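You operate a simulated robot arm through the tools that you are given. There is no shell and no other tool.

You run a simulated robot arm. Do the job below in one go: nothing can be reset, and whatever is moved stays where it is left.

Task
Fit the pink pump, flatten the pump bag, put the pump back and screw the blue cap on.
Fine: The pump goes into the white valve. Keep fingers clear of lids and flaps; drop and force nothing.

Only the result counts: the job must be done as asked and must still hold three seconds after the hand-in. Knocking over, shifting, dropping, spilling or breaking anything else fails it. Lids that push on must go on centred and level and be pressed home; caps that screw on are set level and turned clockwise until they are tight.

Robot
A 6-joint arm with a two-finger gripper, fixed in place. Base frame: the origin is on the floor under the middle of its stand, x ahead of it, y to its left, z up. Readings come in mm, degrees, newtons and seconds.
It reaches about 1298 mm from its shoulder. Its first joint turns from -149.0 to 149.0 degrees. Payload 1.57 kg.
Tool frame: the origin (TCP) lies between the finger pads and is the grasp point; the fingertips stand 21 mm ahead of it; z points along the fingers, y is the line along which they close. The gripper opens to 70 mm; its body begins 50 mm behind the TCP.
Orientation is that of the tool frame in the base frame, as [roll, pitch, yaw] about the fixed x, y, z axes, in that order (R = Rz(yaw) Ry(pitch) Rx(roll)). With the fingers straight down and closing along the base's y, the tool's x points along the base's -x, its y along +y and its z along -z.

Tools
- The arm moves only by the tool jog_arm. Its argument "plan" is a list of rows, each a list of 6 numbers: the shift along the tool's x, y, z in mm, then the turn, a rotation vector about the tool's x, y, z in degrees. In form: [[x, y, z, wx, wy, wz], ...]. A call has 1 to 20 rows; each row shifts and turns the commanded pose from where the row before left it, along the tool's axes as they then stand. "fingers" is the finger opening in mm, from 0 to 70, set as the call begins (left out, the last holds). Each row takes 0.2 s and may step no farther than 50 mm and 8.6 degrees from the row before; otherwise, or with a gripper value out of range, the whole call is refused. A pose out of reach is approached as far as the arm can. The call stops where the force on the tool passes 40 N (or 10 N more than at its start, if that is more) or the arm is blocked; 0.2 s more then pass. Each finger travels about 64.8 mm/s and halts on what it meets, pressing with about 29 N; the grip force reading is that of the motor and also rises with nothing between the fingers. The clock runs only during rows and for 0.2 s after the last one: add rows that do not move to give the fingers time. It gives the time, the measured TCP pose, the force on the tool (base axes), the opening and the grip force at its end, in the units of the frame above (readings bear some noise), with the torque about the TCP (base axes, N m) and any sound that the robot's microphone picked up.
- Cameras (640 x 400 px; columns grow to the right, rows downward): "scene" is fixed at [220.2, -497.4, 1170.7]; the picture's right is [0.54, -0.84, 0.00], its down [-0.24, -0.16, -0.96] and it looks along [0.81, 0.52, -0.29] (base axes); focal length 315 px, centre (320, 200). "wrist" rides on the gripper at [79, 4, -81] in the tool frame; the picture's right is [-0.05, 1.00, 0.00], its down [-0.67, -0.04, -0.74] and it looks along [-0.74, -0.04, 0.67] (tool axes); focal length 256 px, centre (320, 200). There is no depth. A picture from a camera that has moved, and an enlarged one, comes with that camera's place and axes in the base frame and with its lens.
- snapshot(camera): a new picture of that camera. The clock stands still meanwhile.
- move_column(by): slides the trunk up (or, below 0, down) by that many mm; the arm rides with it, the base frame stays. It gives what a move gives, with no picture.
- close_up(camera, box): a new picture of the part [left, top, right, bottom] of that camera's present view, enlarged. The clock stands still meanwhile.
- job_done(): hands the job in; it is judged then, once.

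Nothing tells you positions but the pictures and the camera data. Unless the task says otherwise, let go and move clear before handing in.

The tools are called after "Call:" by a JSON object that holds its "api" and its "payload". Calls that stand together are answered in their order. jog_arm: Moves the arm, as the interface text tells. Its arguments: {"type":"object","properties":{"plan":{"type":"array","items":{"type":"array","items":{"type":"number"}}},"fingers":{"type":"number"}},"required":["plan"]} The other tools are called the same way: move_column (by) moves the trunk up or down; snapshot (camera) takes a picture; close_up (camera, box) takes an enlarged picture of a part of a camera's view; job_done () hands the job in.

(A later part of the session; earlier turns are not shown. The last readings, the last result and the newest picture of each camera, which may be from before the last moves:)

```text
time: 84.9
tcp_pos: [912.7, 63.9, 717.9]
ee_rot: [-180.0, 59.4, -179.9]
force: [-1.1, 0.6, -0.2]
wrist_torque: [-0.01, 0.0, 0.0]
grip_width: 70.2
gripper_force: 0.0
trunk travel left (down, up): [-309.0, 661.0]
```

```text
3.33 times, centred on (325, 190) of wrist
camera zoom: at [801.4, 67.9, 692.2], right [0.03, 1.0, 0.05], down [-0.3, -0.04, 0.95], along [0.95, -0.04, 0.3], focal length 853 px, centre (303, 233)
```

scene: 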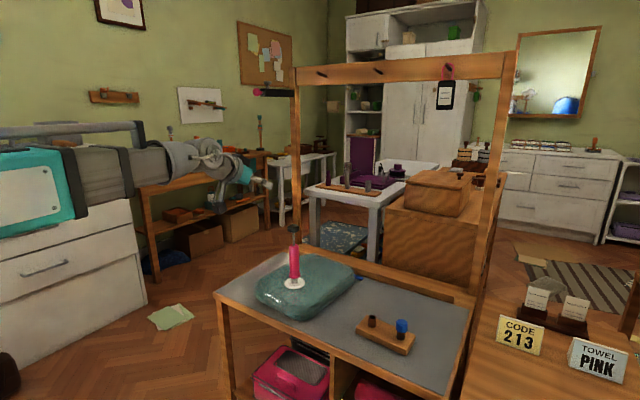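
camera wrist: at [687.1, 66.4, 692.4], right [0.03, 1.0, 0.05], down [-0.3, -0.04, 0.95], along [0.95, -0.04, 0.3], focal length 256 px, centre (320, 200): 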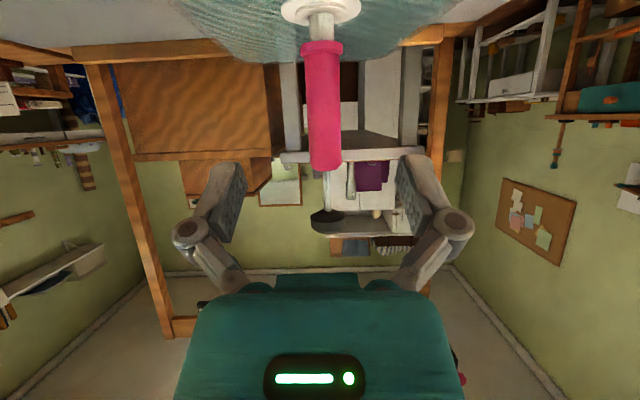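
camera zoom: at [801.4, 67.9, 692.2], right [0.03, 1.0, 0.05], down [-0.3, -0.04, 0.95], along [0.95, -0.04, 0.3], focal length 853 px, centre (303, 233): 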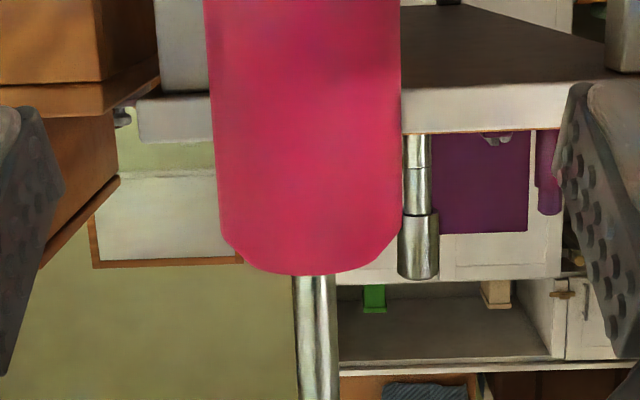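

Call:
{"api": "jog_arm", "payload": {"plan": [[-7.5, 0, 12.65, 0, 0, 0], [-7.5, 0, 12.65, 0, 0, 0], [0, 0, 0, 0, 0, 0], [0, 0, 0, 0, 0, 0]]}}

Call:
{"api": "close_up", "payload": {"camera": "wrist", "box": [250, 130, 400, 250]}}

Call:
{"api": "close_up", "payload": {"camera": "scene", "box": [250, 210, 350, 310]}}

```text
time: 85.9
tcp_pos: [943.3, 61.3, 719.8]
ee_rot: [-180.0, 59.4, 180.0]
force: [0.4, 0.1, 0.9]
wrist_torque: [0.01, -0.03, -0.02]
grip_width: 70.2
gripper_force: 0.1
trunk travel left (down, up): [-309.0, 661.0]
```

```text
3.33 times, centred on (325, 190) of wrist
camera zoom: at [832.7, 66.4, 692.3], right [0.03, 1.0, 0.05], down [-0.3, -0.04, 0.95], along [0.95, -0.04, 0.3], focal length 853 px, centre (303, 233)
```

zoom: 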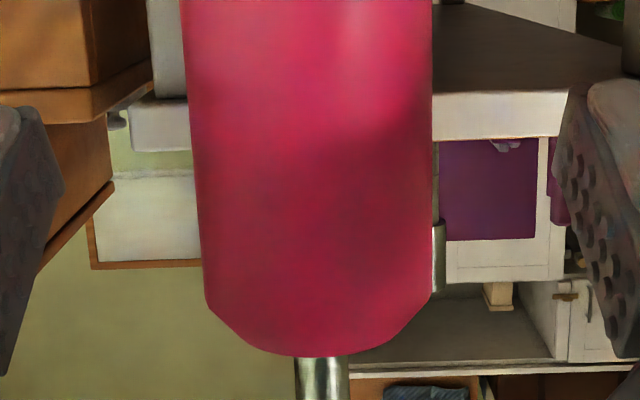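

```text
4.00 times, centred on (300, 260) of scene
camera zoom: at [220.2, -497.4, 1170.7], right [0.54, -0.84, 0.0], down [-0.24, -0.16, -0.96], along [0.81, 0.52, -0.29], focal length 1259 px, centre (400, -40)
```

zoom: 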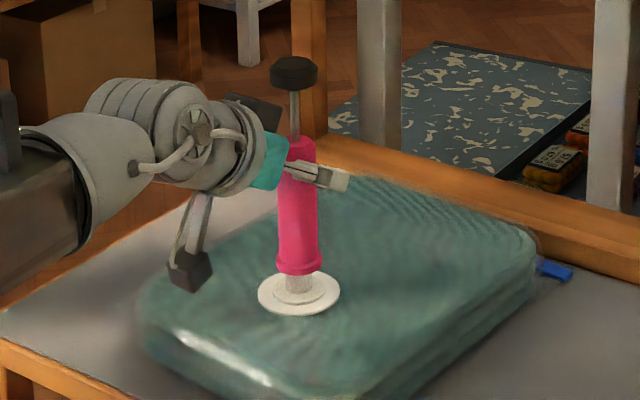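

The pump sits 1.5 mm to the +y side and I'm 2 mm too far in x. I'll correct before closing.

Call:
{"api": "jog_arm", "payload": {"plan": [[0.96, 1.5, -1.64, 0, 0, 0], [0, 0, 0, 0, 0, 0], [0, 0, 0, 0, 0, 0], [0, 0, 0, 0, 0, 0]]}}

Call:
{"api": "close_up", "payload": {"camera": "wrist", "box": [250, 130, 400, 250]}}

```text
time: 86.9
tcp_pos: [940.9, 63.4, 720.4]
ee_rot: [-180.0, 59.3, -179.9]
force: [-0.7, -0.1, 1.5]
wrist_torque: [-0.01, 0.0, 0.0]
grip_width: 70.0
gripper_force: 0.0
trunk travel left (down, up): [-309.0, 661.0]
```

```text
3.33 times, centred on (325, 190) of wrist
camera zoom: at [830.6, 68.5, 692.2], right [0.03, 1.0, 0.05], down [-0.3, -0.04, 0.95], along [0.95, -0.04, 0.3], focal length 853 px, centre (303, 233)
```

zoom: 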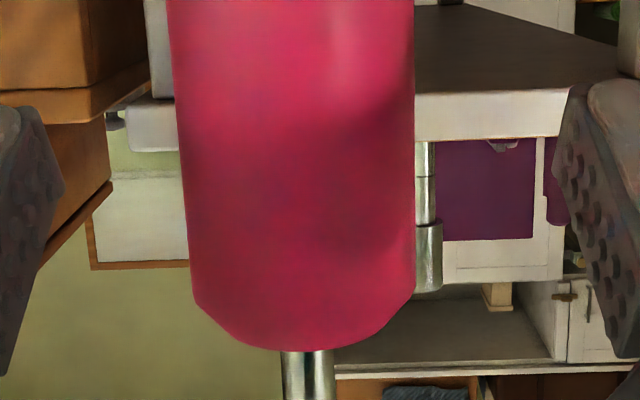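

Call:
{"api": "jog_arm", "payload": {"plan": [[0, -0.6, 0, 0, 0, 0], [0, 0, 0, 0, 0, 0], [0, 0, 0, 0, 0, 0]]}}

Call:
{"api": "jog_arm", "payload": {"plan": [[0, 0, 0, 0, 0, 0], [0, 0, 0, 0, 0, 0], [0, 0, 0, 0, 0, 0], [0, 0, 0, 0, 0, 0]], "fingers": 20}}

Call:
{"api": "close_up", "payload": {"camera": "wrist", "box": [250, 130, 400, 250]}}

Call:
{"api": "close_up", "payload": {"camera": "scene", "box": [250, 210, 350, 310]}}

```text
time: 87.7
tcp_pos: [940.8, 63.2, 719.5]
ee_rot: [-180.0, 59.6, 180.0]
force: [-0.3, 0.1, 0.1]
wrist_torque: [0.03, -0.01, -0.02]
grip_width: 69.9
gripper_force: 0.0
trunk travel left (down, up): [-309.0, 661.0]
```

```text
time: 88.7
tcp_pos: [939.3, 63.4, 719.1]
ee_rot: [180.0, 59.5, 180.0]
force: [-0.4, 0.1, 2.5]
wrist_torque: [0.04, -0.02, 0.04]
grip_width: 30.6
gripper_force: 29.1
trunk travel left (down, up): [-309.0, 661.0]
```

```text
3.33 times, centred on (325, 190) of wrist
camera zoom: at [830.0, 67.6, 692.5], right [0.03, 1.0, 0.05], down [-0.3, -0.04, 0.95], along [0.95, -0.04, 0.3], focal length 853 px, centre (303, 233)
```

zoom: 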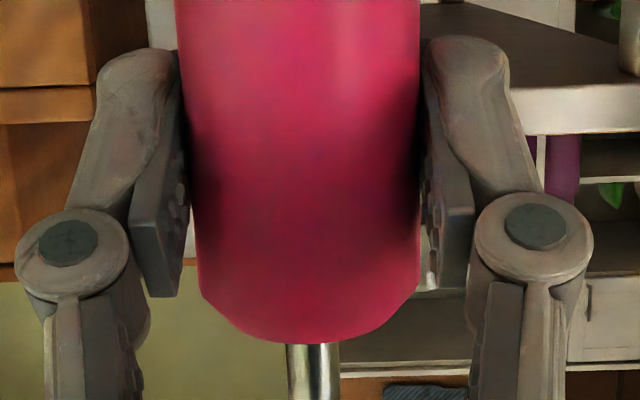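

```text
4.00 times, centred on (300, 260) of scene
camera zoom: at [220.2, -497.4, 1170.7], right [0.54, -0.84, 0.0], down [-0.24, -0.16, -0.96], along [0.81, 0.52, -0.29], focal length 1259 px, centre (400, -40)
```

zoom: 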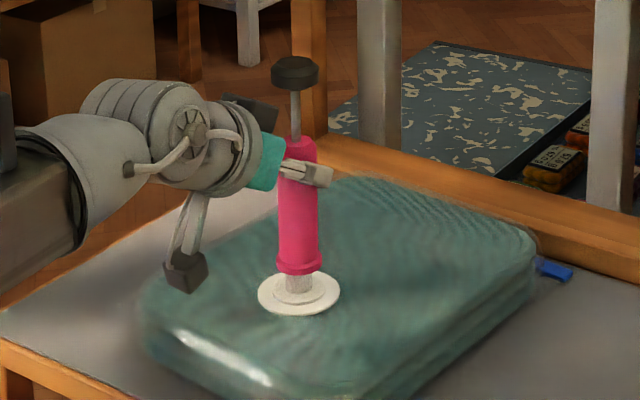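

Gripped again. I'll lift the pump out of the valve slowly.

Call:
{"api": "move_column", "payload": {"by": 3}}

Call:
{"api": "move_column", "payload": {"by": 8}}

Call:
{"api": "close_up", "payload": {"camera": "scene", "box": [280, 260, 310, 290]}}

```text
time: 89.2
tcp_pos: [941.4, 63.7, 722.3]
ee_rot: [-179.9, 59.5, 180.0]
force: [-0.5, 1.3, -0.9]
wrist_torque: [0.07, 0.03, 0.0]
grip_width: 30.5
gripper_force: 29.1
trunk travel left (down, up): [-312.0, 658.0]
```

```text
time: 89.8
tcp_pos: [942.1, 64.9, 729.7]
ee_rot: [-179.9, 59.6, -179.9]
force: [0.4, 1.0, -1.1]
wrist_torque: [0.07, 0.06, 0.02]
grip_width: 30.5
gripper_force: 29.1
trunk travel left (down, up): [-320.0, 650.0]
```

```text
13.33 times, centred on (295, 275) of scene
camera zoom: at [220.2, -497.4, 1170.7], right [0.54, -0.84, 0.0], down [-0.24, -0.16, -0.96], along [0.81, 0.52, -0.29], focal length 4196 px, centre (653, -800)
```

zoom: 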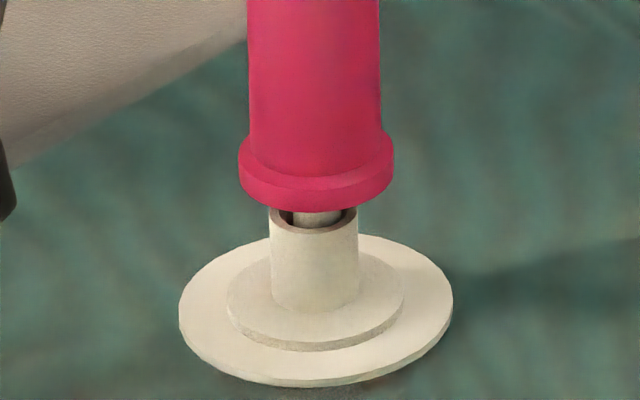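

The pump is coming out cleanly. I'll continue up until clear and check the bag stays flat.

Call:
{"api": "move_column", "payload": {"by": 15}}

Call:
{"api": "move_column", "payload": {"by": 30}}

Call:
{"api": "close_up", "payload": {"camera": "scene", "box": [230, 200, 360, 320]}}

Call:
{"api": "close_up", "payload": {"camera": "wrist", "box": [250, 130, 400, 250]}}

```text
time: 90.4
tcp_pos: [940.1, 62.5, 744.2]
ee_rot: [-179.9, 59.6, -179.9]
force: [0.2, 0.4, -1.4]
wrist_torque: [-0.01, -0.01, 0.01]
grip_width: 30.4
gripper_force: 28.8
trunk travel left (down, up): [-335.0, 635.0]
```

```text
time: 91.1
tcp_pos: [940.8, 63.2, 775.9]
ee_rot: [180.0, 59.5, -180.0]
force: [-0.5, 0.2, -1.3]
wrist_torque: [0.0, 0.05, 0.01]
grip_width: 30.4
gripper_force: 29.2
trunk travel left (down, up): [-365.0, 605.0]
```

```text
3.33 times, centred on (295, 260) of scene
camera zoom: at [220.2, -497.4, 1170.7], right [0.54, -0.84, 0.0], down [-0.24, -0.16, -0.96], along [0.81, 0.52, -0.29], focal length 1049 px, centre (403, 0)
```

zoom: 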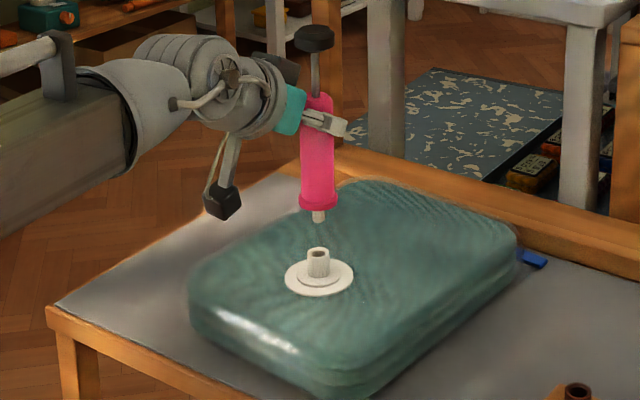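

```text
3.33 times, centred on (325, 190) of wrist
camera zoom: at [830.3, 67.5, 748.2], right [0.03, 1.0, 0.05], down [-0.3, -0.04, 0.95], along [0.95, -0.04, 0.3], focal length 853 px, centre (303, 233)
```

zoom: 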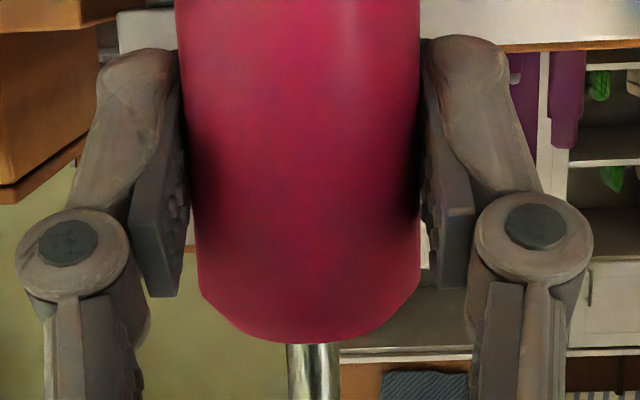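

The pump is out and the bag stays flat. I'll carry it back over the rack peg.

Call:
{"api": "jog_arm", "payload": {"plan": [[1.07, -40.3, -1.82, 0, 0, 0], [1.07, -40.3, -1.82, 0, 0, 0], [1.07, -40.3, -1.82, 0, 0, 0], [1.07, -40.3, -1.82, 0, 0, 0], [1.07, -40.3, -1.82, 0, 0, 0], [1.07, -40.3, -1.82, 0, 0, 0], [1.07, -40.3, -1.82, 0, 0, 0], [0, 0, 0, 0, 0, 0], [0, 0, 0, 0, 0, 0]]}}

Call:
{"api": "close_up", "payload": {"camera": "scene", "box": [350, 290, 400, 335]}}

Call:
{"api": "close_up", "payload": {"camera": "wrist", "box": [250, 130, 400, 250]}}

Call:
{"api": "snapshot", "payload": {"camera": "scene"}}

```text
time: 93.1
tcp_pos: [925.0, -215.7, 775.4]
ee_rot: [180.0, 59.4, -179.9]
force: [-0.2, -0.1, -0.5]
wrist_torque: [0.01, 0.03, 0.02]
grip_width: 30.5
gripper_force: 29.4
trunk travel left (down, up): [-365.0, 605.0]
```

```text
8.89 times, centred on (375, 312) of scene
camera zoom: at [220.2, -497.4, 1170.7], right [0.54, -0.84, 0.0], down [-0.24, -0.16, -0.96], along [0.81, 0.52, -0.29], focal length 2797 px, centre (-169, -800)
```

zoom: 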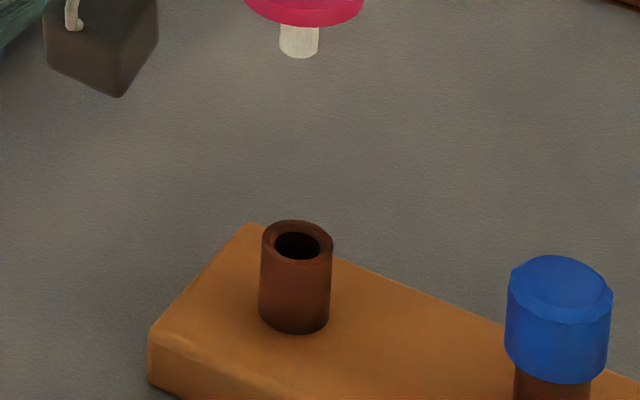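

```text
3.33 times, centred on (325, 190) of wrist
camera zoom: at [814.3, -212.4, 748.2], right [0.03, 1.0, 0.05], down [-0.3, -0.04, 0.95], along [0.95, -0.04, 0.3], focal length 853 px, centre (303, 233)
```

zoom: 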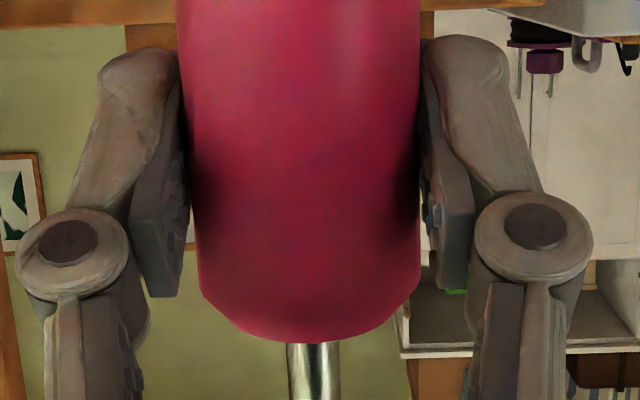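

```text
taken
```

scene: 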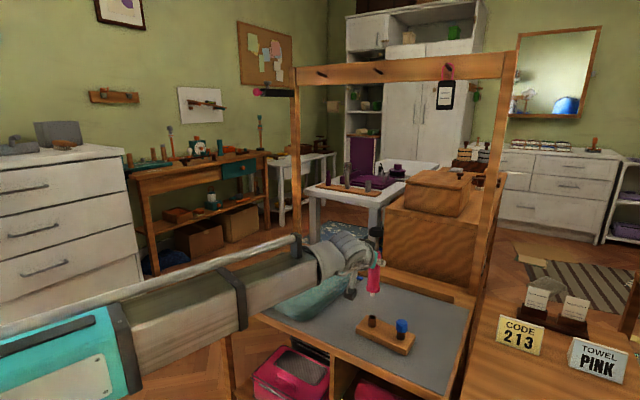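

The nozzle needs about 2.8 mm to the right, which matches the recorded peg position. I'll correct and lower to just above the peg.

Call:
{"api": "jog_arm", "payload": {"plan": [[-0.7, -2.4, 1.2, 0, 0, 0], [0, 0, 0, 0, 0, 0], [0, 0, 0, 0, 0, 0]]}}

Call:
{"api": "move_column", "payload": {"by": -58}}

Call:
{"api": "close_up", "payload": {"camera": "scene", "box": [360, 300, 385, 326]}}

Call:
{"api": "close_up", "payload": {"camera": "wrist", "box": [250, 130, 400, 250]}}

```text
time: 93.9
tcp_pos: [926.7, -218.8, 776.1]
ee_rot: [-180.0, 59.7, -179.9]
force: [0.6, 0.6, -0.5]
wrist_torque: [0.01, 0.03, -0.02]
grip_width: 30.4
gripper_force: 29.1
trunk travel left (down, up): [-365.0, 605.0]
```

```text
time: 94.9
tcp_pos: [926.4, -219.2, 717.7]
ee_rot: [-180.0, 59.7, -179.9]
force: [-0.2, 0.1, -1.1]
wrist_torque: [0.01, 0.01, -0.01]
grip_width: 30.4
gripper_force: 29.0
trunk travel left (down, up): [-307.0, 663.0]
```

```text
15.38 times, centred on (372, 313) of scene
camera zoom: at [220.2, -497.4, 1170.7], right [0.54, -0.84, 0.0], down [-0.24, -0.16, -0.96], along [0.81, 0.52, -0.29], focal length 4841 px, centre (-488, -1538)
```

zoom: 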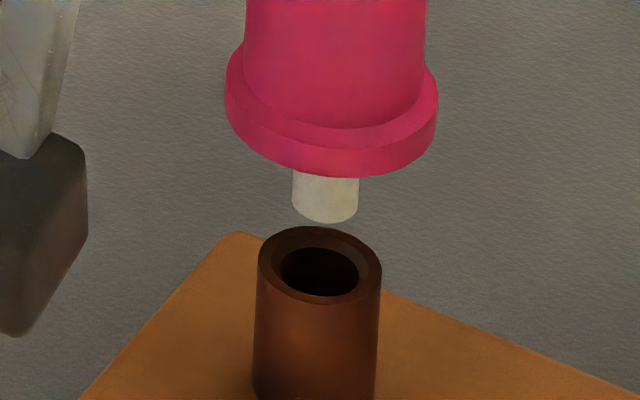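

```text
3.33 times, centred on (325, 190) of wrist
camera zoom: at [816.1, -215.2, 690.3], right [0.03, 1.0, 0.05], down [-0.31, -0.04, 0.95], along [0.95, -0.04, 0.3], focal length 853 px, centre (303, 233)
```

zoom: 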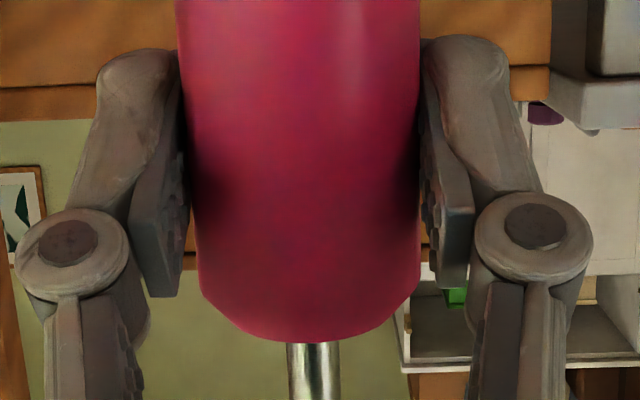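

The tip looks slightly too far forward along the view. I'll shift about 1.7 mm back in x, lower another 6 mm, and re-check.

Call:
{"api": "jog_arm", "payload": {"plan": [[0.86, -0.5, -1.46, 0, 0, 0], [0, 0, 0, 0, 0, 0], [0, 0, 0, 0, 0, 0]]}}

Call:
{"api": "move_column", "payload": {"by": -6}}

Call:
{"api": "close_up", "payload": {"camera": "scene", "box": [360, 300, 385, 326]}}

Call:
{"api": "close_up", "payload": {"camera": "wrist", "box": [250, 130, 400, 250]}}

```text
time: 95.7
tcp_pos: [925.5, -221.0, 715.8]
ee_rot: [180.0, 59.6, -179.9]
force: [-0.1, -0.2, -1.7]
wrist_torque: [0.01, 0.01, -0.01]
grip_width: 30.7
gripper_force: 28.9
trunk travel left (down, up): [-307.0, 663.0]
```

```text
time: 96.3
tcp_pos: [926.3, -220.2, 711.4]
ee_rot: [-180.0, 59.6, -179.9]
force: [-0.9, 0.7, -0.7]
wrist_torque: [-0.01, 0.04, 0.0]
grip_width: 30.1
gripper_force: 29.0
trunk travel left (down, up): [-301.0, 669.0]
```

```text
15.38 times, centred on (372, 313) of scene
camera zoom: at [220.2, -497.4, 1170.7], right [0.54, -0.84, 0.0], down [-0.24, -0.16, -0.96], along [0.81, 0.52, -0.29], focal length 4841 px, centre (-488, -1538)
```

zoom: 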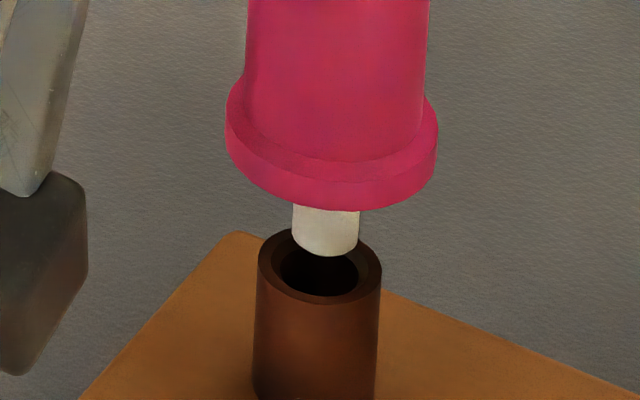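

```text
3.33 times, centred on (325, 190) of wrist
camera zoom: at [815.1, -216.0, 684.3], right [0.03, 1.0, 0.05], down [-0.31, -0.04, 0.95], along [0.95, -0.04, 0.3], focal length 853 px, centre (303, 233)
```

zoom: 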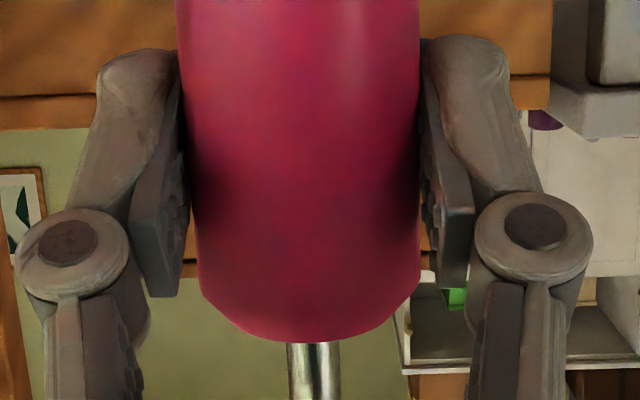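

Still about 0.9 mm right and possibly 2 mm far. I'll adjust x by -1.8 mm and look again.

Call:
{"api": "jog_arm", "payload": {"plan": [[0.91, 0.0, -1.55, 0, 0, 0], [0, 0, 0, 0, 0, 0], [0, 0, 0, 0, 0, 0]]}}

Call:
{"api": "move_column", "payload": {"by": -3}}

Call:
{"api": "close_up", "payload": {"camera": "scene", "box": [360, 300, 385, 326]}}

Call:
{"api": "close_up", "payload": {"camera": "wrist", "box": [250, 130, 400, 250]}}

```text
time: 97.1
tcp_pos: [923.1, -219.5, 711.7]
ee_rot: [-180.0, 59.7, -180.0]
force: [0.2, -1.5, -1.1]
wrist_torque: [-0.03, 0.01, -0.01]
grip_width: 30.5
gripper_force: 29.0
trunk travel left (down, up): [-301.0, 669.0]
```

```text
time: 97.6
tcp_pos: [923.3, -220.3, 708.8]
ee_rot: [-180.0, 59.6, -180.0]
force: [-0.1, -0.2, -1.2]
wrist_torque: [-0.02, 0.0, -0.06]
grip_width: 30.1
gripper_force: 28.7
trunk travel left (down, up): [-298.0, 672.0]
```

```text
15.38 times, centred on (372, 313) of scene
camera zoom: at [220.2, -497.4, 1170.7], right [0.54, -0.84, 0.0], down [-0.24, -0.16, -0.96], along [0.81, 0.52, -0.29], focal length 4841 px, centre (-488, -1538)
```

zoom: 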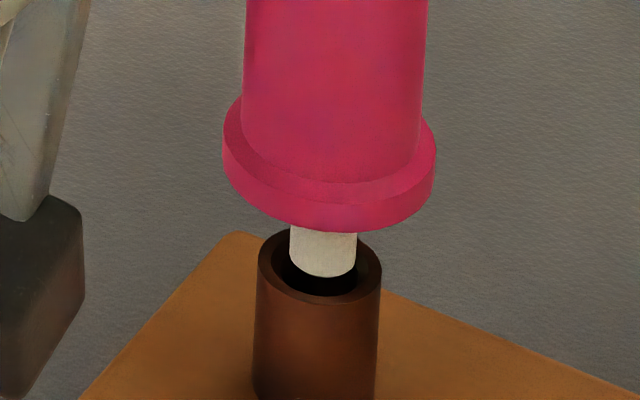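

```text
3.33 times, centred on (325, 190) of wrist
camera zoom: at [813.1, -216.5, 681.3], right [0.03, 1.0, 0.05], down [-0.31, -0.04, 0.95], along [0.95, -0.04, 0.3], focal length 853 px, centre (303, 233)
```

zoom: 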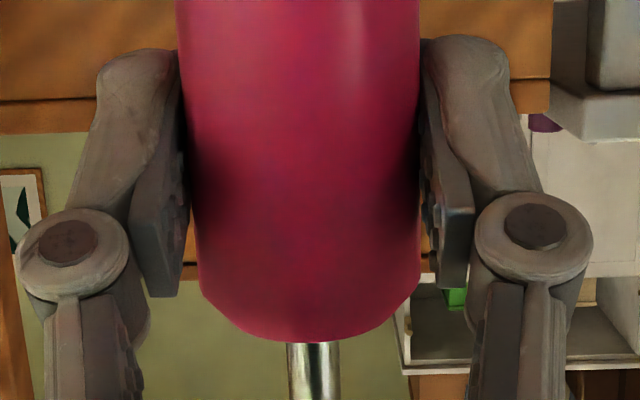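

Now nearly concentric, with about 0.5 mm left still needed. I'll correct and lower in 1 mm steps while watching force.

Call:
{"api": "jog_arm", "payload": {"plan": [[0.1, 0.6, -0.2, 0, 0, 0], [0, 0, 0, 0, 0, 0], [0, 0, 0, 0, 0, 0]]}}

Call:
{"api": "move_column", "payload": {"by": -1.5}}

Call:
{"api": "move_column", "payload": {"by": -1}}

Call:
{"api": "close_up", "payload": {"camera": "scene", "box": [360, 300, 385, 326]}}

Call:
{"api": "close_up", "payload": {"camera": "wrist", "box": [250, 130, 400, 250]}}

```text
time: 98.4
tcp_pos: [924.3, -220.2, 708.4]
ee_rot: [-179.9, 59.7, -179.9]
force: [-0.9, -0.8, -1.2]
wrist_torque: [-0.01, 0.0, 0.0]
grip_width: 30.4
gripper_force: 29.1
trunk travel left (down, up): [-298.0, 672.0]
```

```text
time: 98.9
tcp_pos: [925.0, -220.0, 706.5]
ee_rot: [-179.9, 59.6, 180.0]
force: [0.1, 0.0, -0.2]
wrist_torque: [0.01, 0.02, 0.0]
grip_width: 30.7
gripper_force: 28.9
trunk travel left (down, up): [-296.0, 674.0]
```

```text
time: 99.4
tcp_pos: [924.0, -219.3, 706.4]
ee_rot: [180.0, 59.7, 179.9]
force: [0.1, -0.2, -1.0]
wrist_torque: [-0.02, 0.02, 0.01]
grip_width: 30.4
gripper_force: 28.7
trunk travel left (down, up): [-295.0, 675.0]
```

```text
15.38 times, centred on (372, 313) of scene
camera zoom: at [220.2, -497.4, 1170.7], right [0.54, -0.84, 0.0], down [-0.24, -0.16, -0.96], along [0.81, 0.52, -0.29], focal length 4841 px, centre (-488, -1538)
```

zoom: 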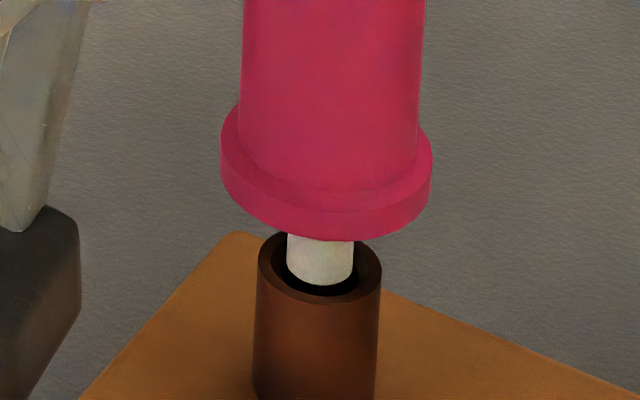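

```text
3.33 times, centred on (325, 190) of wrist
camera zoom: at [813.5, -215.8, 678.9], right [0.03, 1.0, 0.05], down [-0.31, -0.04, 0.95], along [0.95, -0.04, 0.3], focal length 853 px, centre (303, 233)
```

zoom: 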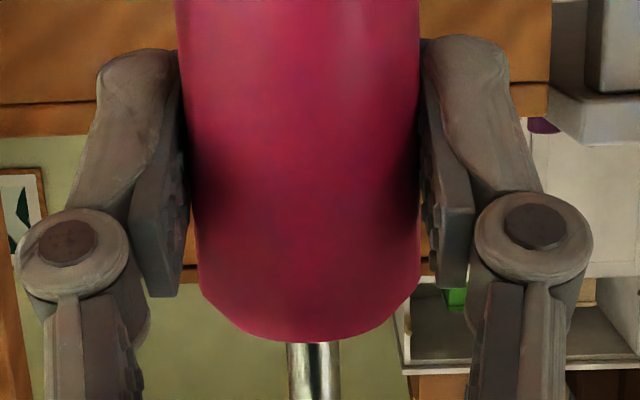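

Centred in the hole. I'll continue down in small steps.

Call:
{"api": "move_column", "payload": {"by": -1}}

Call:
{"api": "move_column", "payload": {"by": -1}}

Call:
{"api": "move_column", "payload": {"by": -1}}

Call:
{"api": "close_up", "payload": {"camera": "scene", "box": [360, 300, 385, 326]}}

```text
time: 99.9
tcp_pos: [923.8, -219.9, 705.4]
ee_rot: [-180.0, 59.8, -180.0]
force: [0.0, 0.4, -0.9]
wrist_torque: [-0.05, 0.02, 0.02]
grip_width: 30.3
gripper_force: 29.2
trunk travel left (down, up): [-294.0, 676.0]
```

```text
time: 100.4
tcp_pos: [924.2, -219.5, 702.9]
ee_rot: [-179.9, 59.6, -180.0]
force: [0.1, -0.5, -0.8]
wrist_torque: [-0.02, 0.02, 0.0]
grip_width: 30.5
gripper_force: 29.0
trunk travel left (down, up): [-293.0, 677.0]
```

```text
time: 100.9
tcp_pos: [923.5, -219.7, 702.1]
ee_rot: [-180.0, 59.6, 180.0]
force: [0.6, -0.7, -1.8]
wrist_torque: [-0.01, 0.03, -0.03]
grip_width: 30.3
gripper_force: 29.3
trunk travel left (down, up): [-292.0, 678.0]
```

```text
15.38 times, centred on (372, 313) of scene
camera zoom: at [220.2, -497.4, 1170.7], right [0.54, -0.84, 0.0], down [-0.24, -0.16, -0.96], along [0.81, 0.52, -0.29], focal length 4841 px, centre (-488, -1538)
```

zoom: 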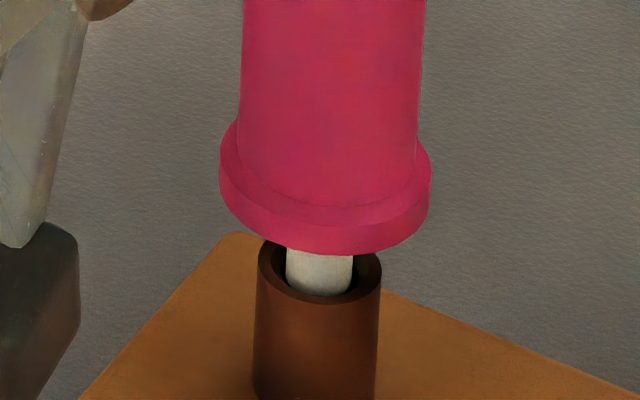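

The nozzle is in the peg with no contact force. I'll continue lowering.

Call:
{"api": "move_column", "payload": {"by": -3}}

Call:
{"api": "move_column", "payload": {"by": -3}}

Call:
{"api": "move_column", "payload": {"by": -3}}

Call:
{"api": "close_up", "payload": {"camera": "scene", "box": [360, 300, 385, 326]}}

```text
time: 101.5
tcp_pos: [924.7, -220.3, 699.7]
ee_rot: [180.0, 59.6, -179.9]
force: [-0.3, -0.7, -0.9]
wrist_torque: [0.01, -0.01, -0.01]
grip_width: 30.5
gripper_force: 28.9
trunk travel left (down, up): [-289.0, 681.0]
```

```text
time: 102.0
tcp_pos: [923.7, -219.2, 697.1]
ee_rot: [-180.0, 59.7, -179.9]
force: [0.2, 0.6, -1.3]
wrist_torque: [0.0, 0.03, -0.03]
grip_width: 30.4
gripper_force: 29.1
trunk travel left (down, up): [-286.0, 684.0]
```

```text
time: 102.5
tcp_pos: [924.4, -219.7, 694.9]
ee_rot: [179.9, 59.7, -179.9]
force: [-0.9, 0.5, -1.0]
wrist_torque: [-0.01, 0.05, -0.01]
grip_width: 30.5
gripper_force: 28.8
trunk travel left (down, up): [-283.0, 687.0]
```

```text
15.38 times, centred on (372, 313) of scene
camera zoom: at [220.2, -497.4, 1170.7], right [0.54, -0.84, 0.0], down [-0.24, -0.16, -0.96], along [0.81, 0.52, -0.29], focal length 4841 px, centre (-488, -1538)
```

zoom: 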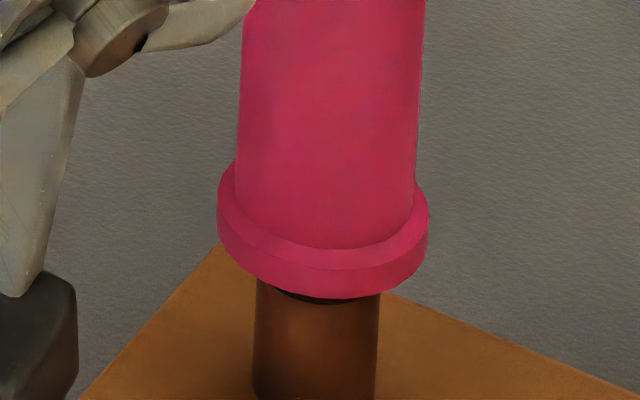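

Call:
{"api": "move_column", "payload": {"by": -3}}

Call:
{"api": "move_column", "payload": {"by": -2}}

Call:
{"api": "move_column", "payload": {"by": -1}}

Call:
{"api": "move_column", "payload": {"by": -1}}

Call:
{"api": "close_up", "payload": {"camera": "scene", "box": [360, 300, 385, 326]}}

```text
time: 103.0
tcp_pos: [924.6, -219.3, 691.3]
ee_rot: [180.0, 59.7, -179.9]
force: [0.4, 0.1, -0.9]
wrist_torque: [-0.01, 0.0, 0.03]
grip_width: 30.4
gripper_force: 28.6
trunk travel left (down, up): [-280.0, 690.0]
```

```text
time: 103.5
tcp_pos: [925.0, -219.3, 688.0]
ee_rot: [-180.0, 59.8, 179.9]
force: [-0.3, 0.0, -0.3]
wrist_torque: [0.0, 0.0, -0.02]
grip_width: 30.3
gripper_force: 29.5
trunk travel left (down, up): [-278.0, 692.0]
```

```text
time: 104.0
tcp_pos: [924.1, -220.8, 688.7]
ee_rot: [180.0, 59.6, -179.9]
force: [-0.3, 0.5, -2.2]
wrist_torque: [0.0, 0.0, 0.02]
grip_width: 30.3
gripper_force: 28.4
trunk travel left (down, up): [-277.0, 693.0]
```

```text
time: 104.6
tcp_pos: [924.9, -220.1, 687.0]
ee_rot: [180.0, 59.7, -180.0]
force: [0.3, 0.3, -0.8]
wrist_torque: [0.01, 0.03, 0.0]
grip_width: 30.4
gripper_force: 29.5
trunk travel left (down, up): [-276.0, 694.0]
```

```text
15.38 times, centred on (372, 313) of scene
camera zoom: at [220.2, -497.4, 1170.7], right [0.54, -0.84, 0.0], down [-0.24, -0.16, -0.96], along [0.81, 0.52, -0.29], focal length 4841 px, centre (-488, -1538)
```

zoom: 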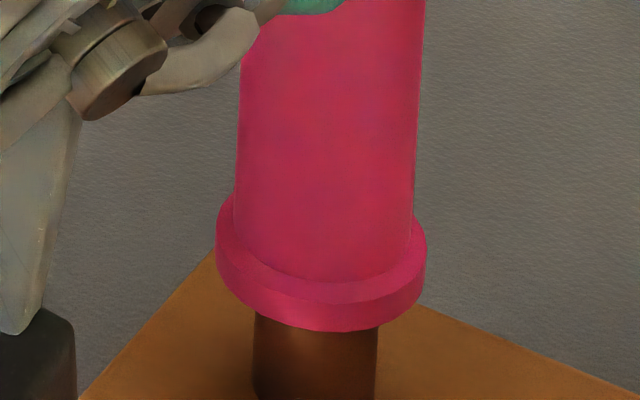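

One or two millimetres remain. I'll continue in fine steps until it seats.

Call:
{"api": "move_column", "payload": {"by": -0.7}}

Call:
{"api": "move_column", "payload": {"by": -0.7}}

Call:
{"api": "move_column", "payload": {"by": -0.5}}

```text
time: 105.1
tcp_pos: [924.3, -219.2, 685.9]
ee_rot: [180.0, 59.7, -179.9]
force: [0.6, 0.0, 0.8]
wrist_torque: [0.05, -0.05, 0.0]
grip_width: 30.4
gripper_force: 28.9
trunk travel left (down, up): [-276.0, 694.0]
```

```text
time: 105.6
tcp_pos: [924.2, -220.3, 686.3]
ee_rot: [-180.0, 59.8, 179.9]
force: [0.7, -1.5, 6.9]
wrist_torque: [0.0, -0.12, -0.02]
grip_width: 30.7
gripper_force: 28.7
trunk travel left (down, up): [-275.0, 695.0]
```

```text
time: 106.1
tcp_pos: [922.8, -219.2, 686.6]
ee_rot: [-179.9, 59.8, -179.9]
force: [3.8, -0.7, 13.3]
wrist_torque: [-0.01, -0.31, 0.02]
grip_width: 30.4
gripper_force: 28.7
trunk travel left (down, up): [-275.0, 695.0]
```

Seated on the peg. I'll relieve the load, then open the fingers and back out.

Call:
{"api": "move_column", "payload": {"by": 1.2}}

Call:
{"api": "jog_arm", "payload": {"plan": [[0, 0, 0, 0, 0, 0], [0, 0, 0, 0, 0, 0], [0, 0, 0, 0, 0, 0]], "fingers": 36}}

Call:
{"api": "close_up", "payload": {"camera": "scene", "box": [330, 230, 420, 340]}}

Call:
{"api": "snapshot", "payload": {"camera": "wrist"}}

```text
time: 106.6
tcp_pos: [922.5, -220.5, 687.0]
ee_rot: [-179.9, 59.6, -179.9]
force: [1.0, -1.1, 3.8]
wrist_torque: [-0.03, -0.18, 0.03]
grip_width: 30.6
gripper_force: 29.4
trunk travel left (down, up): [-276.0, 694.0]
```

```text
time: 107.4
tcp_pos: [924.2, -219.1, 686.2]
ee_rot: [-180.0, 59.7, -180.0]
force: [0.5, 0.3, -0.4]
wrist_torque: [0.01, -0.02, -0.01]
grip_width: 35.8
gripper_force: 0.2
trunk travel left (down, up): [-276.0, 694.0]
```

```text
3.64 times, centred on (375, 285) of scene
camera zoom: at [220.2, -497.4, 1170.7], right [0.54, -0.84, 0.0], down [-0.24, -0.16, -0.96], along [0.81, 0.52, -0.29], focal length 1144 px, centre (120, -109)
```

zoom: 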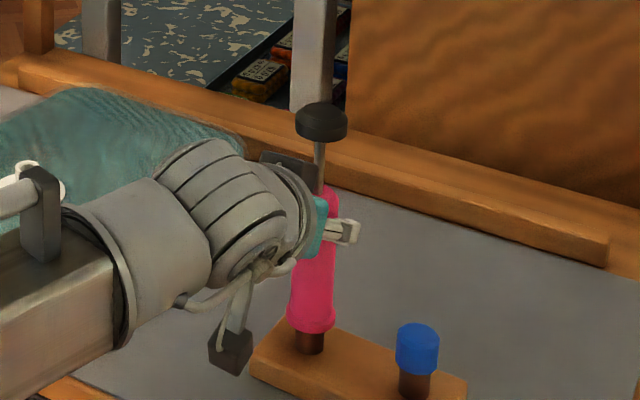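

```text
taken
camera wrist: at [813.4, -215.7, 659.2], right [0.03, 1.0, 0.05], down [-0.31, -0.04, 0.95], along [0.95, -0.04, 0.3], focal length 256 px, centre (320, 200)
```

wrist: 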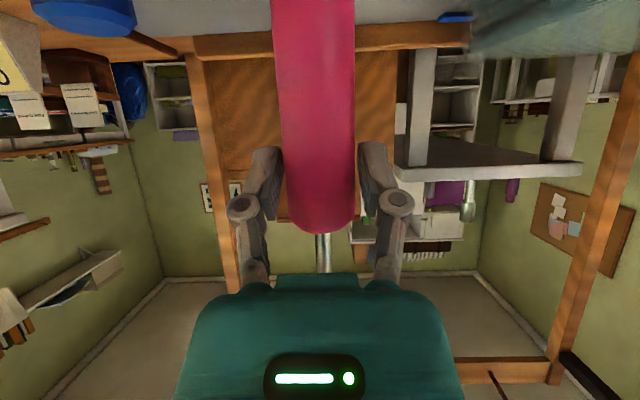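

Released, and the pump stands on its peg. I'll open fully, back away, and check the pump, rack and bag.

Call:
{"api": "jog_arm", "payload": {"plan": [[0, 0, 0, 0, 0, 0], [0, 0, 0, 0, 0, 0], [0, 0, 0, 0, 0, 0], [8.2, 0, -14, 0, 0, 0], [16.5, 0, -28, 0, 0, 0], [16.5, 0, -28, 0, 0, 0], [16.5, 0, -28, 0, 0, 0], [16.5, 0, -28, 0, 0, 0], [0, 0, 0, 0, 0, 0]], "fingers": 70}}

Call:
{"api": "snapshot", "payload": {"camera": "scene"}}

Call:
{"api": "snapshot", "payload": {"camera": "wrist"}}

Call:
{"api": "close_up", "payload": {"camera": "scene", "box": [340, 225, 430, 360]}}

```text
time: 109.4
tcp_pos: [778.4, -221.7, 687.2]
ee_rot: [180.0, 59.5, -179.9]
force: [0.1, 0.6, -0.4]
wrist_torque: [-0.04, 0.05, -0.03]
grip_width: 69.9
gripper_force: 0.1
trunk travel left (down, up): [-276.0, 694.0]
```

```text
taken
```

scene: 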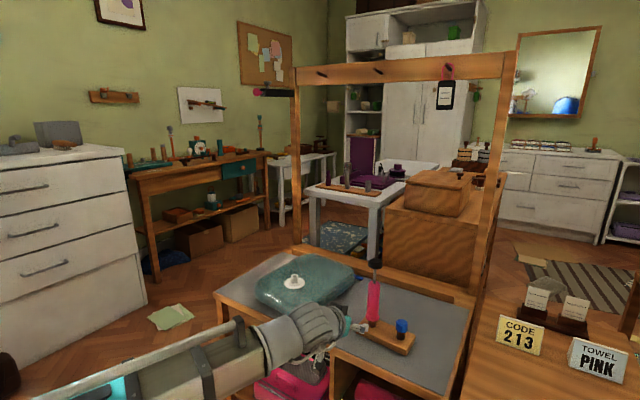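

```text
taken
camera wrist: at [666.4, -218.5, 659.3], right [0.03, 1.0, 0.05], down [-0.31, -0.04, 0.95], along [0.95, -0.04, 0.3], focal length 256 px, centre (320, 200)
```

wrist: 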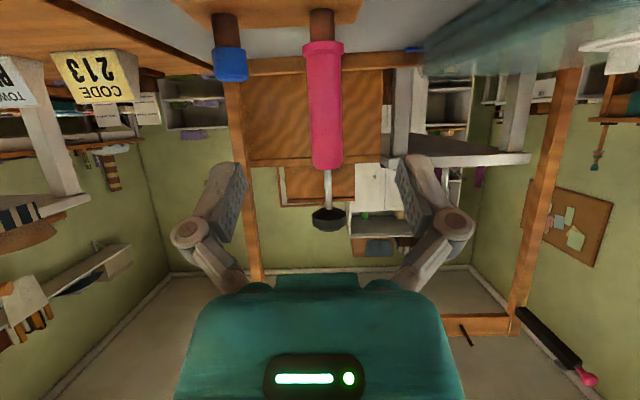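

```text
2.96 times, centred on (385, 292) of scene
camera zoom: at [220.2, -497.4, 1170.7], right [0.54, -0.84, 0.0], down [-0.24, -0.16, -0.96], along [0.81, 0.52, -0.29], focal length 932 px, centre (127, -74)
```

zoom: 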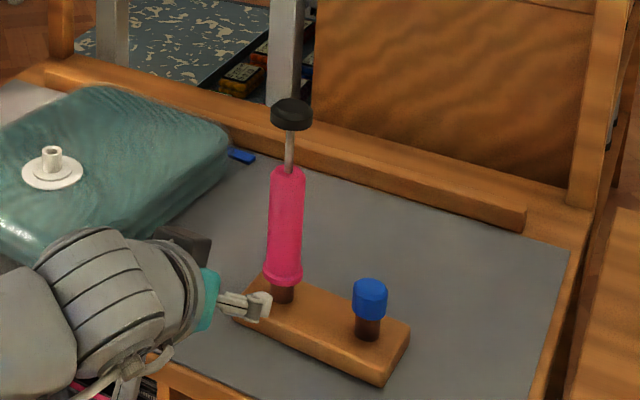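

The pump is back in its place and the rack hasn't moved. Both pegs are visible here, so I'll zoom to measure the cap relative to the pump.

Call:
{"api": "close_up", "payload": {"camera": "wrist", "box": [195, 0, 355, 100]}}

Call:
{"api": "close_up", "payload": {"camera": "scene", "box": [355, 305, 415, 345]}}

Call:
{"api": "close_up", "payload": {"camera": "scene", "box": [270, 262, 320, 295]}}

```text
4.00 times, centred on (275, 50) of wrist
camera zoom: at [666.4, -218.5, 659.3], right [0.03, 1.0, 0.05], down [-0.31, -0.04, 0.95], along [0.95, -0.04, 0.3], focal length 1024 px, centre (500, 800)
```

zoom: 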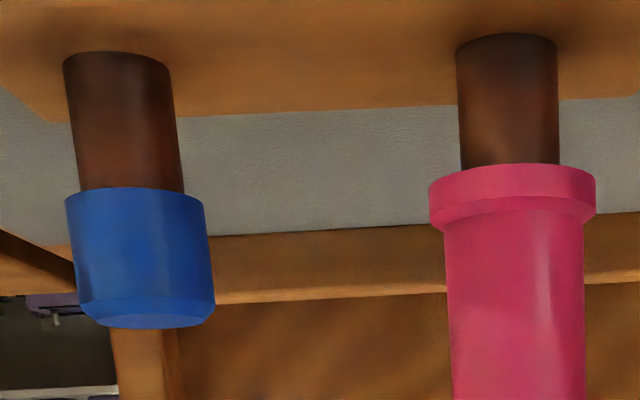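

```text
10.00 times, centred on (385, 325) of scene
camera zoom: at [220.2, -497.4, 1170.7], right [0.54, -0.84, 0.0], down [-0.24, -0.16, -0.96], along [0.81, 0.52, -0.29], focal length 3147 px, centre (-330, -1050)
```

zoom: 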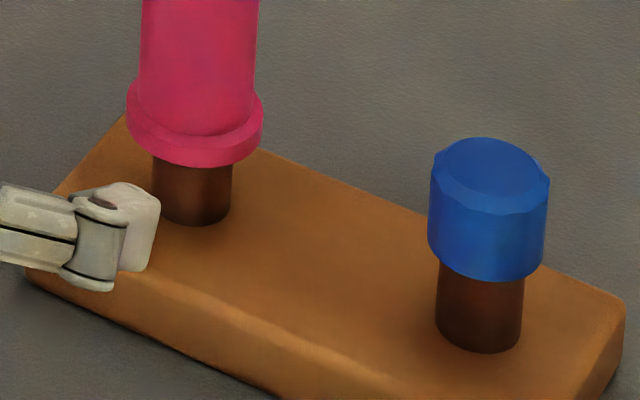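

```text
12.12 times, centred on (295, 278) of scene
camera zoom: at [220.2, -497.4, 1170.7], right [0.54, -0.84, 0.0], down [-0.24, -0.16, -0.96], along [0.81, 0.52, -0.29], focal length 3814 px, centre (623, -752)
```

zoom: 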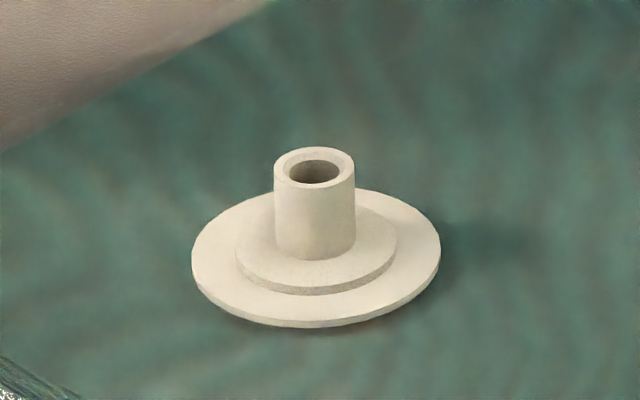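

I place the cap at about (922, -304), spanning z≈600–622, and the valve tube top at (942, 63, 634). I'll raise, reduce the tilt to 30°, and line up in front of the cap.

Call:
{"api": "move_column", "payload": {"by": 100}}

Call:
{"api": "jog_arm", "payload": {"plan": [[24.03, 0, -1.554, 0, 7.4, 0], [24.03, 0, -1.554, 0, 7.4, 0], [24.03, 0, -1.554, 0, 7.4, 0], [24.03, 0, -1.554, 0, 7.4, 0], [0, -27, 0, 0, 0, 0], [0, -27, 0, 0, 0, 0], [0, -27.6, 0, 0, 0, 0], [0, 0, 0, 0, 0, 0], [0, 0, 0, 0, 0, 0]], "fingers": 50}}

Call:
{"api": "snapshot", "payload": {"camera": "wrist"}}

Call:
{"api": "snapshot", "payload": {"camera": "scene"}}

```text
time: 110.7
tcp_pos: [777.2, -222.3, 786.3]
ee_rot: [180.0, 59.6, 179.9]
force: [0.3, -0.1, -1.3]
wrist_torque: [-0.01, -0.01, 0.0]
grip_width: 69.8
gripper_force: 0.1
trunk travel left (down, up): [-376.0, 594.0]
```

```text
time: 112.7
tcp_pos: [710.6, -304.7, 718.9]
ee_rot: [179.9, 30.1, -179.9]
force: [0.1, -0.1, 0.4]
wrist_torque: [0.01, 0.02, 0.02]
grip_width: 50.0
gripper_force: 0.0
trunk travel left (down, up): [-376.0, 594.0]
```

```text
taken
camera wrist: at [599.1, -300.2, 750.2], right [0.04, 1.0, 0.03], down [0.2, -0.04, 0.98], along [0.98, -0.04, -0.2], focal length 256 px, centre (320, 200)
```

wrist: 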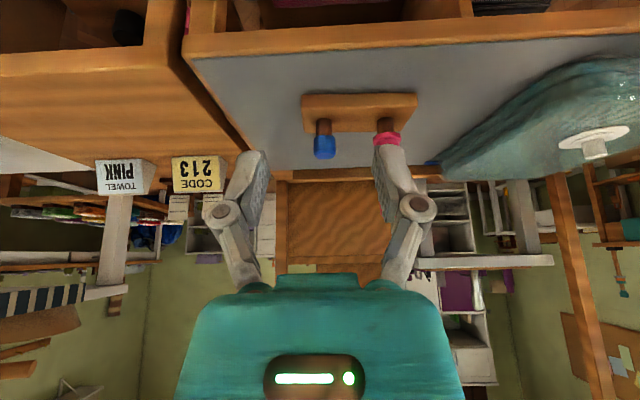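

```text
taken
```

scene: 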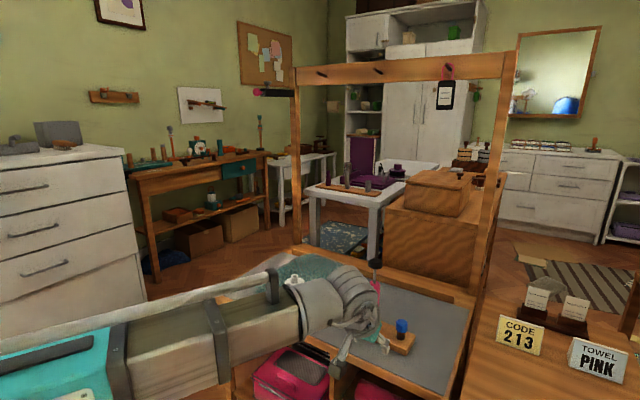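

Lined up in y with the cap. I'll lower to grasp height while still in front of the bench, then approach part-way.

Call:
{"api": "move_column", "payload": {"by": -102}}

Call:
{"api": "jog_arm", "payload": {"plan": [[-34.6, 0, 20, 0, 0, 0], [-34.6, 0, 20, 0, 0, 0], [-34.6, 0, 20, 0, 0, 0], [-34.6, 0, 20, 0, 0, 0], [0, 0, 0, 0, 0, 0], [0, 0, 0, 0, 0, 0]]}}

Call:
{"api": "snapshot", "payload": {"camera": "wrist"}}

Call:
{"api": "close_up", "payload": {"camera": "scene", "box": [320, 240, 440, 360]}}

```text
time: 114.1
tcp_pos: [708.7, -304.7, 617.9]
ee_rot: [180.0, 30.1, -179.9]
force: [-0.4, 1.4, -0.1]
wrist_torque: [0.01, 0.01, 0.01]
grip_width: 49.9
gripper_force: 0.0
trunk travel left (down, up): [-274.0, 696.0]
```

```text
time: 115.5
tcp_pos: [868.2, -304.9, 617.3]
ee_rot: [-179.9, 30.2, -179.8]
force: [-0.8, 0.7, 0.9]
wrist_torque: [0.03, -0.01, 0.03]
grip_width: 50.1
gripper_force: 0.1
trunk travel left (down, up): [-274.0, 696.0]
```

```text
taken
camera wrist: at [759.1, -300.6, 648.1], right [0.04, 1.0, 0.03], down [0.2, -0.04, 0.98], along [0.98, -0.04, -0.2], focal length 256 px, centre (320, 200)
```

wrist: 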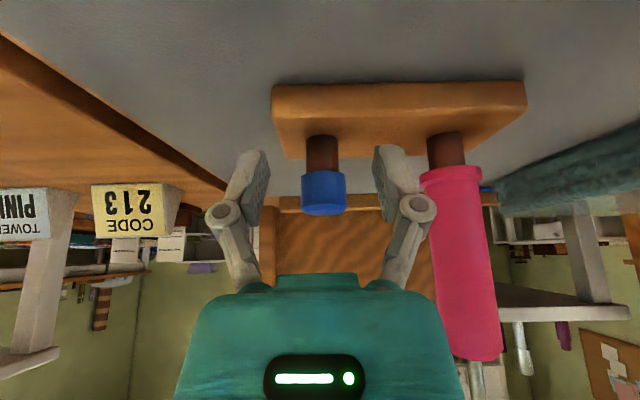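

```text
3.33 times, centred on (380, 300) of scene
camera zoom: at [220.2, -497.4, 1170.7], right [0.54, -0.84, 0.0], down [-0.24, -0.16, -0.96], along [0.81, 0.52, -0.29], focal length 1049 px, centre (120, -133)
```

zoom: 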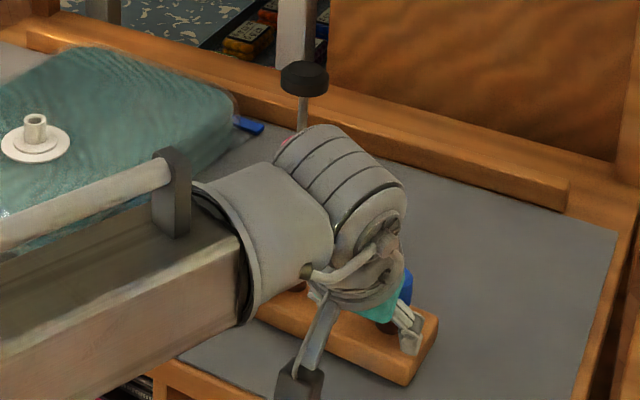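

The cap is centred between the fingers, with about 20 mm clearance to the pump. I'll move forward to the cap.

Call:
{"api": "jog_arm", "payload": {"plan": [[-17.3, 0.2, 10.0, 0, 0, 0], [-17.3, 0.2, 10.0, 0, 0, 0], [0, 0, 0, 0, 0, 0], [0, 0, 0, 0, 0, 0]]}}

Call:
{"api": "snapshot", "payload": {"camera": "wrist"}}

Call:
{"api": "close_up", "payload": {"camera": "scene", "box": [360, 280, 440, 360]}}

```text
time: 116.5
tcp_pos: [907.5, -303.1, 617.1]
ee_rot: [180.0, 30.2, 180.0]
force: [-0.6, -0.3, -0.5]
wrist_torque: [-0.01, 0.03, 0.03]
grip_width: 49.9
gripper_force: 0.1
trunk travel left (down, up): [-274.0, 696.0]
```

```text
taken
camera wrist: at [798.6, -299.7, 648.1], right [0.05, 1.0, 0.03], down [0.2, -0.04, 0.98], along [0.98, -0.04, -0.2], focal length 256 px, centre (320, 200)
```

wrist: 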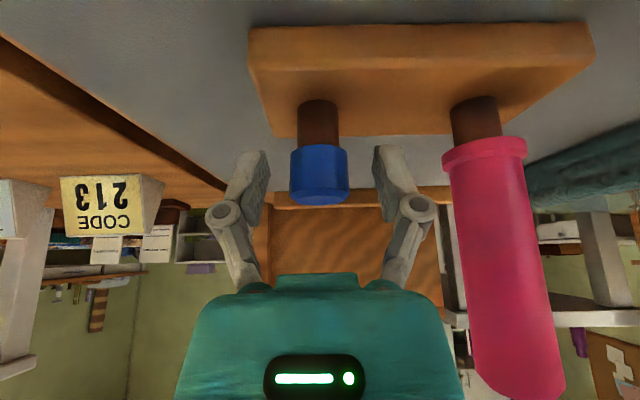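

```text
5.00 times, centred on (400, 320) of scene
camera zoom: at [220.2, -497.4, 1170.7], right [0.54, -0.84, 0.0], down [-0.24, -0.16, -0.96], along [0.81, 0.52, -0.29], focal length 1573 px, centre (-80, -400)
```

zoom: 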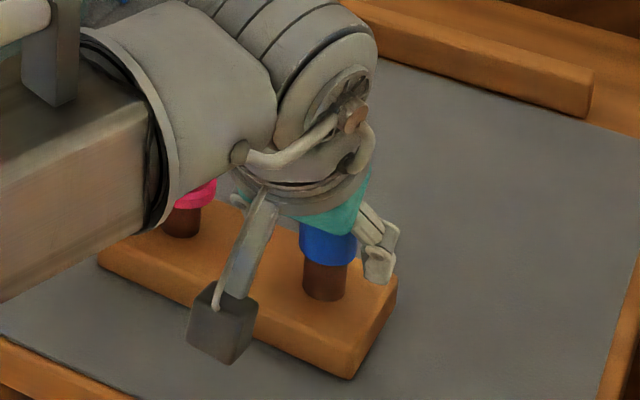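

Call:
{"api": "close_up", "payload": {"camera": "wrist", "box": [250, 80, 390, 230]}}

```text
2.67 times, centred on (320, 155) of wrist
camera zoom: at [798.6, -299.7, 648.1], right [0.05, 1.0, 0.03], down [0.2, -0.04, 0.98], along [0.98, -0.04, -0.2], focal length 683 px, centre (320, 320)
```

zoom: 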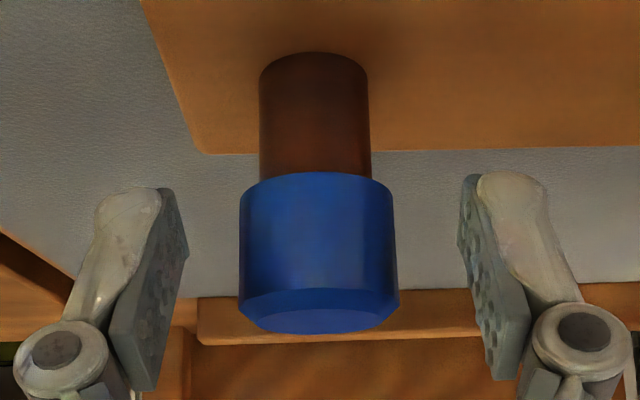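

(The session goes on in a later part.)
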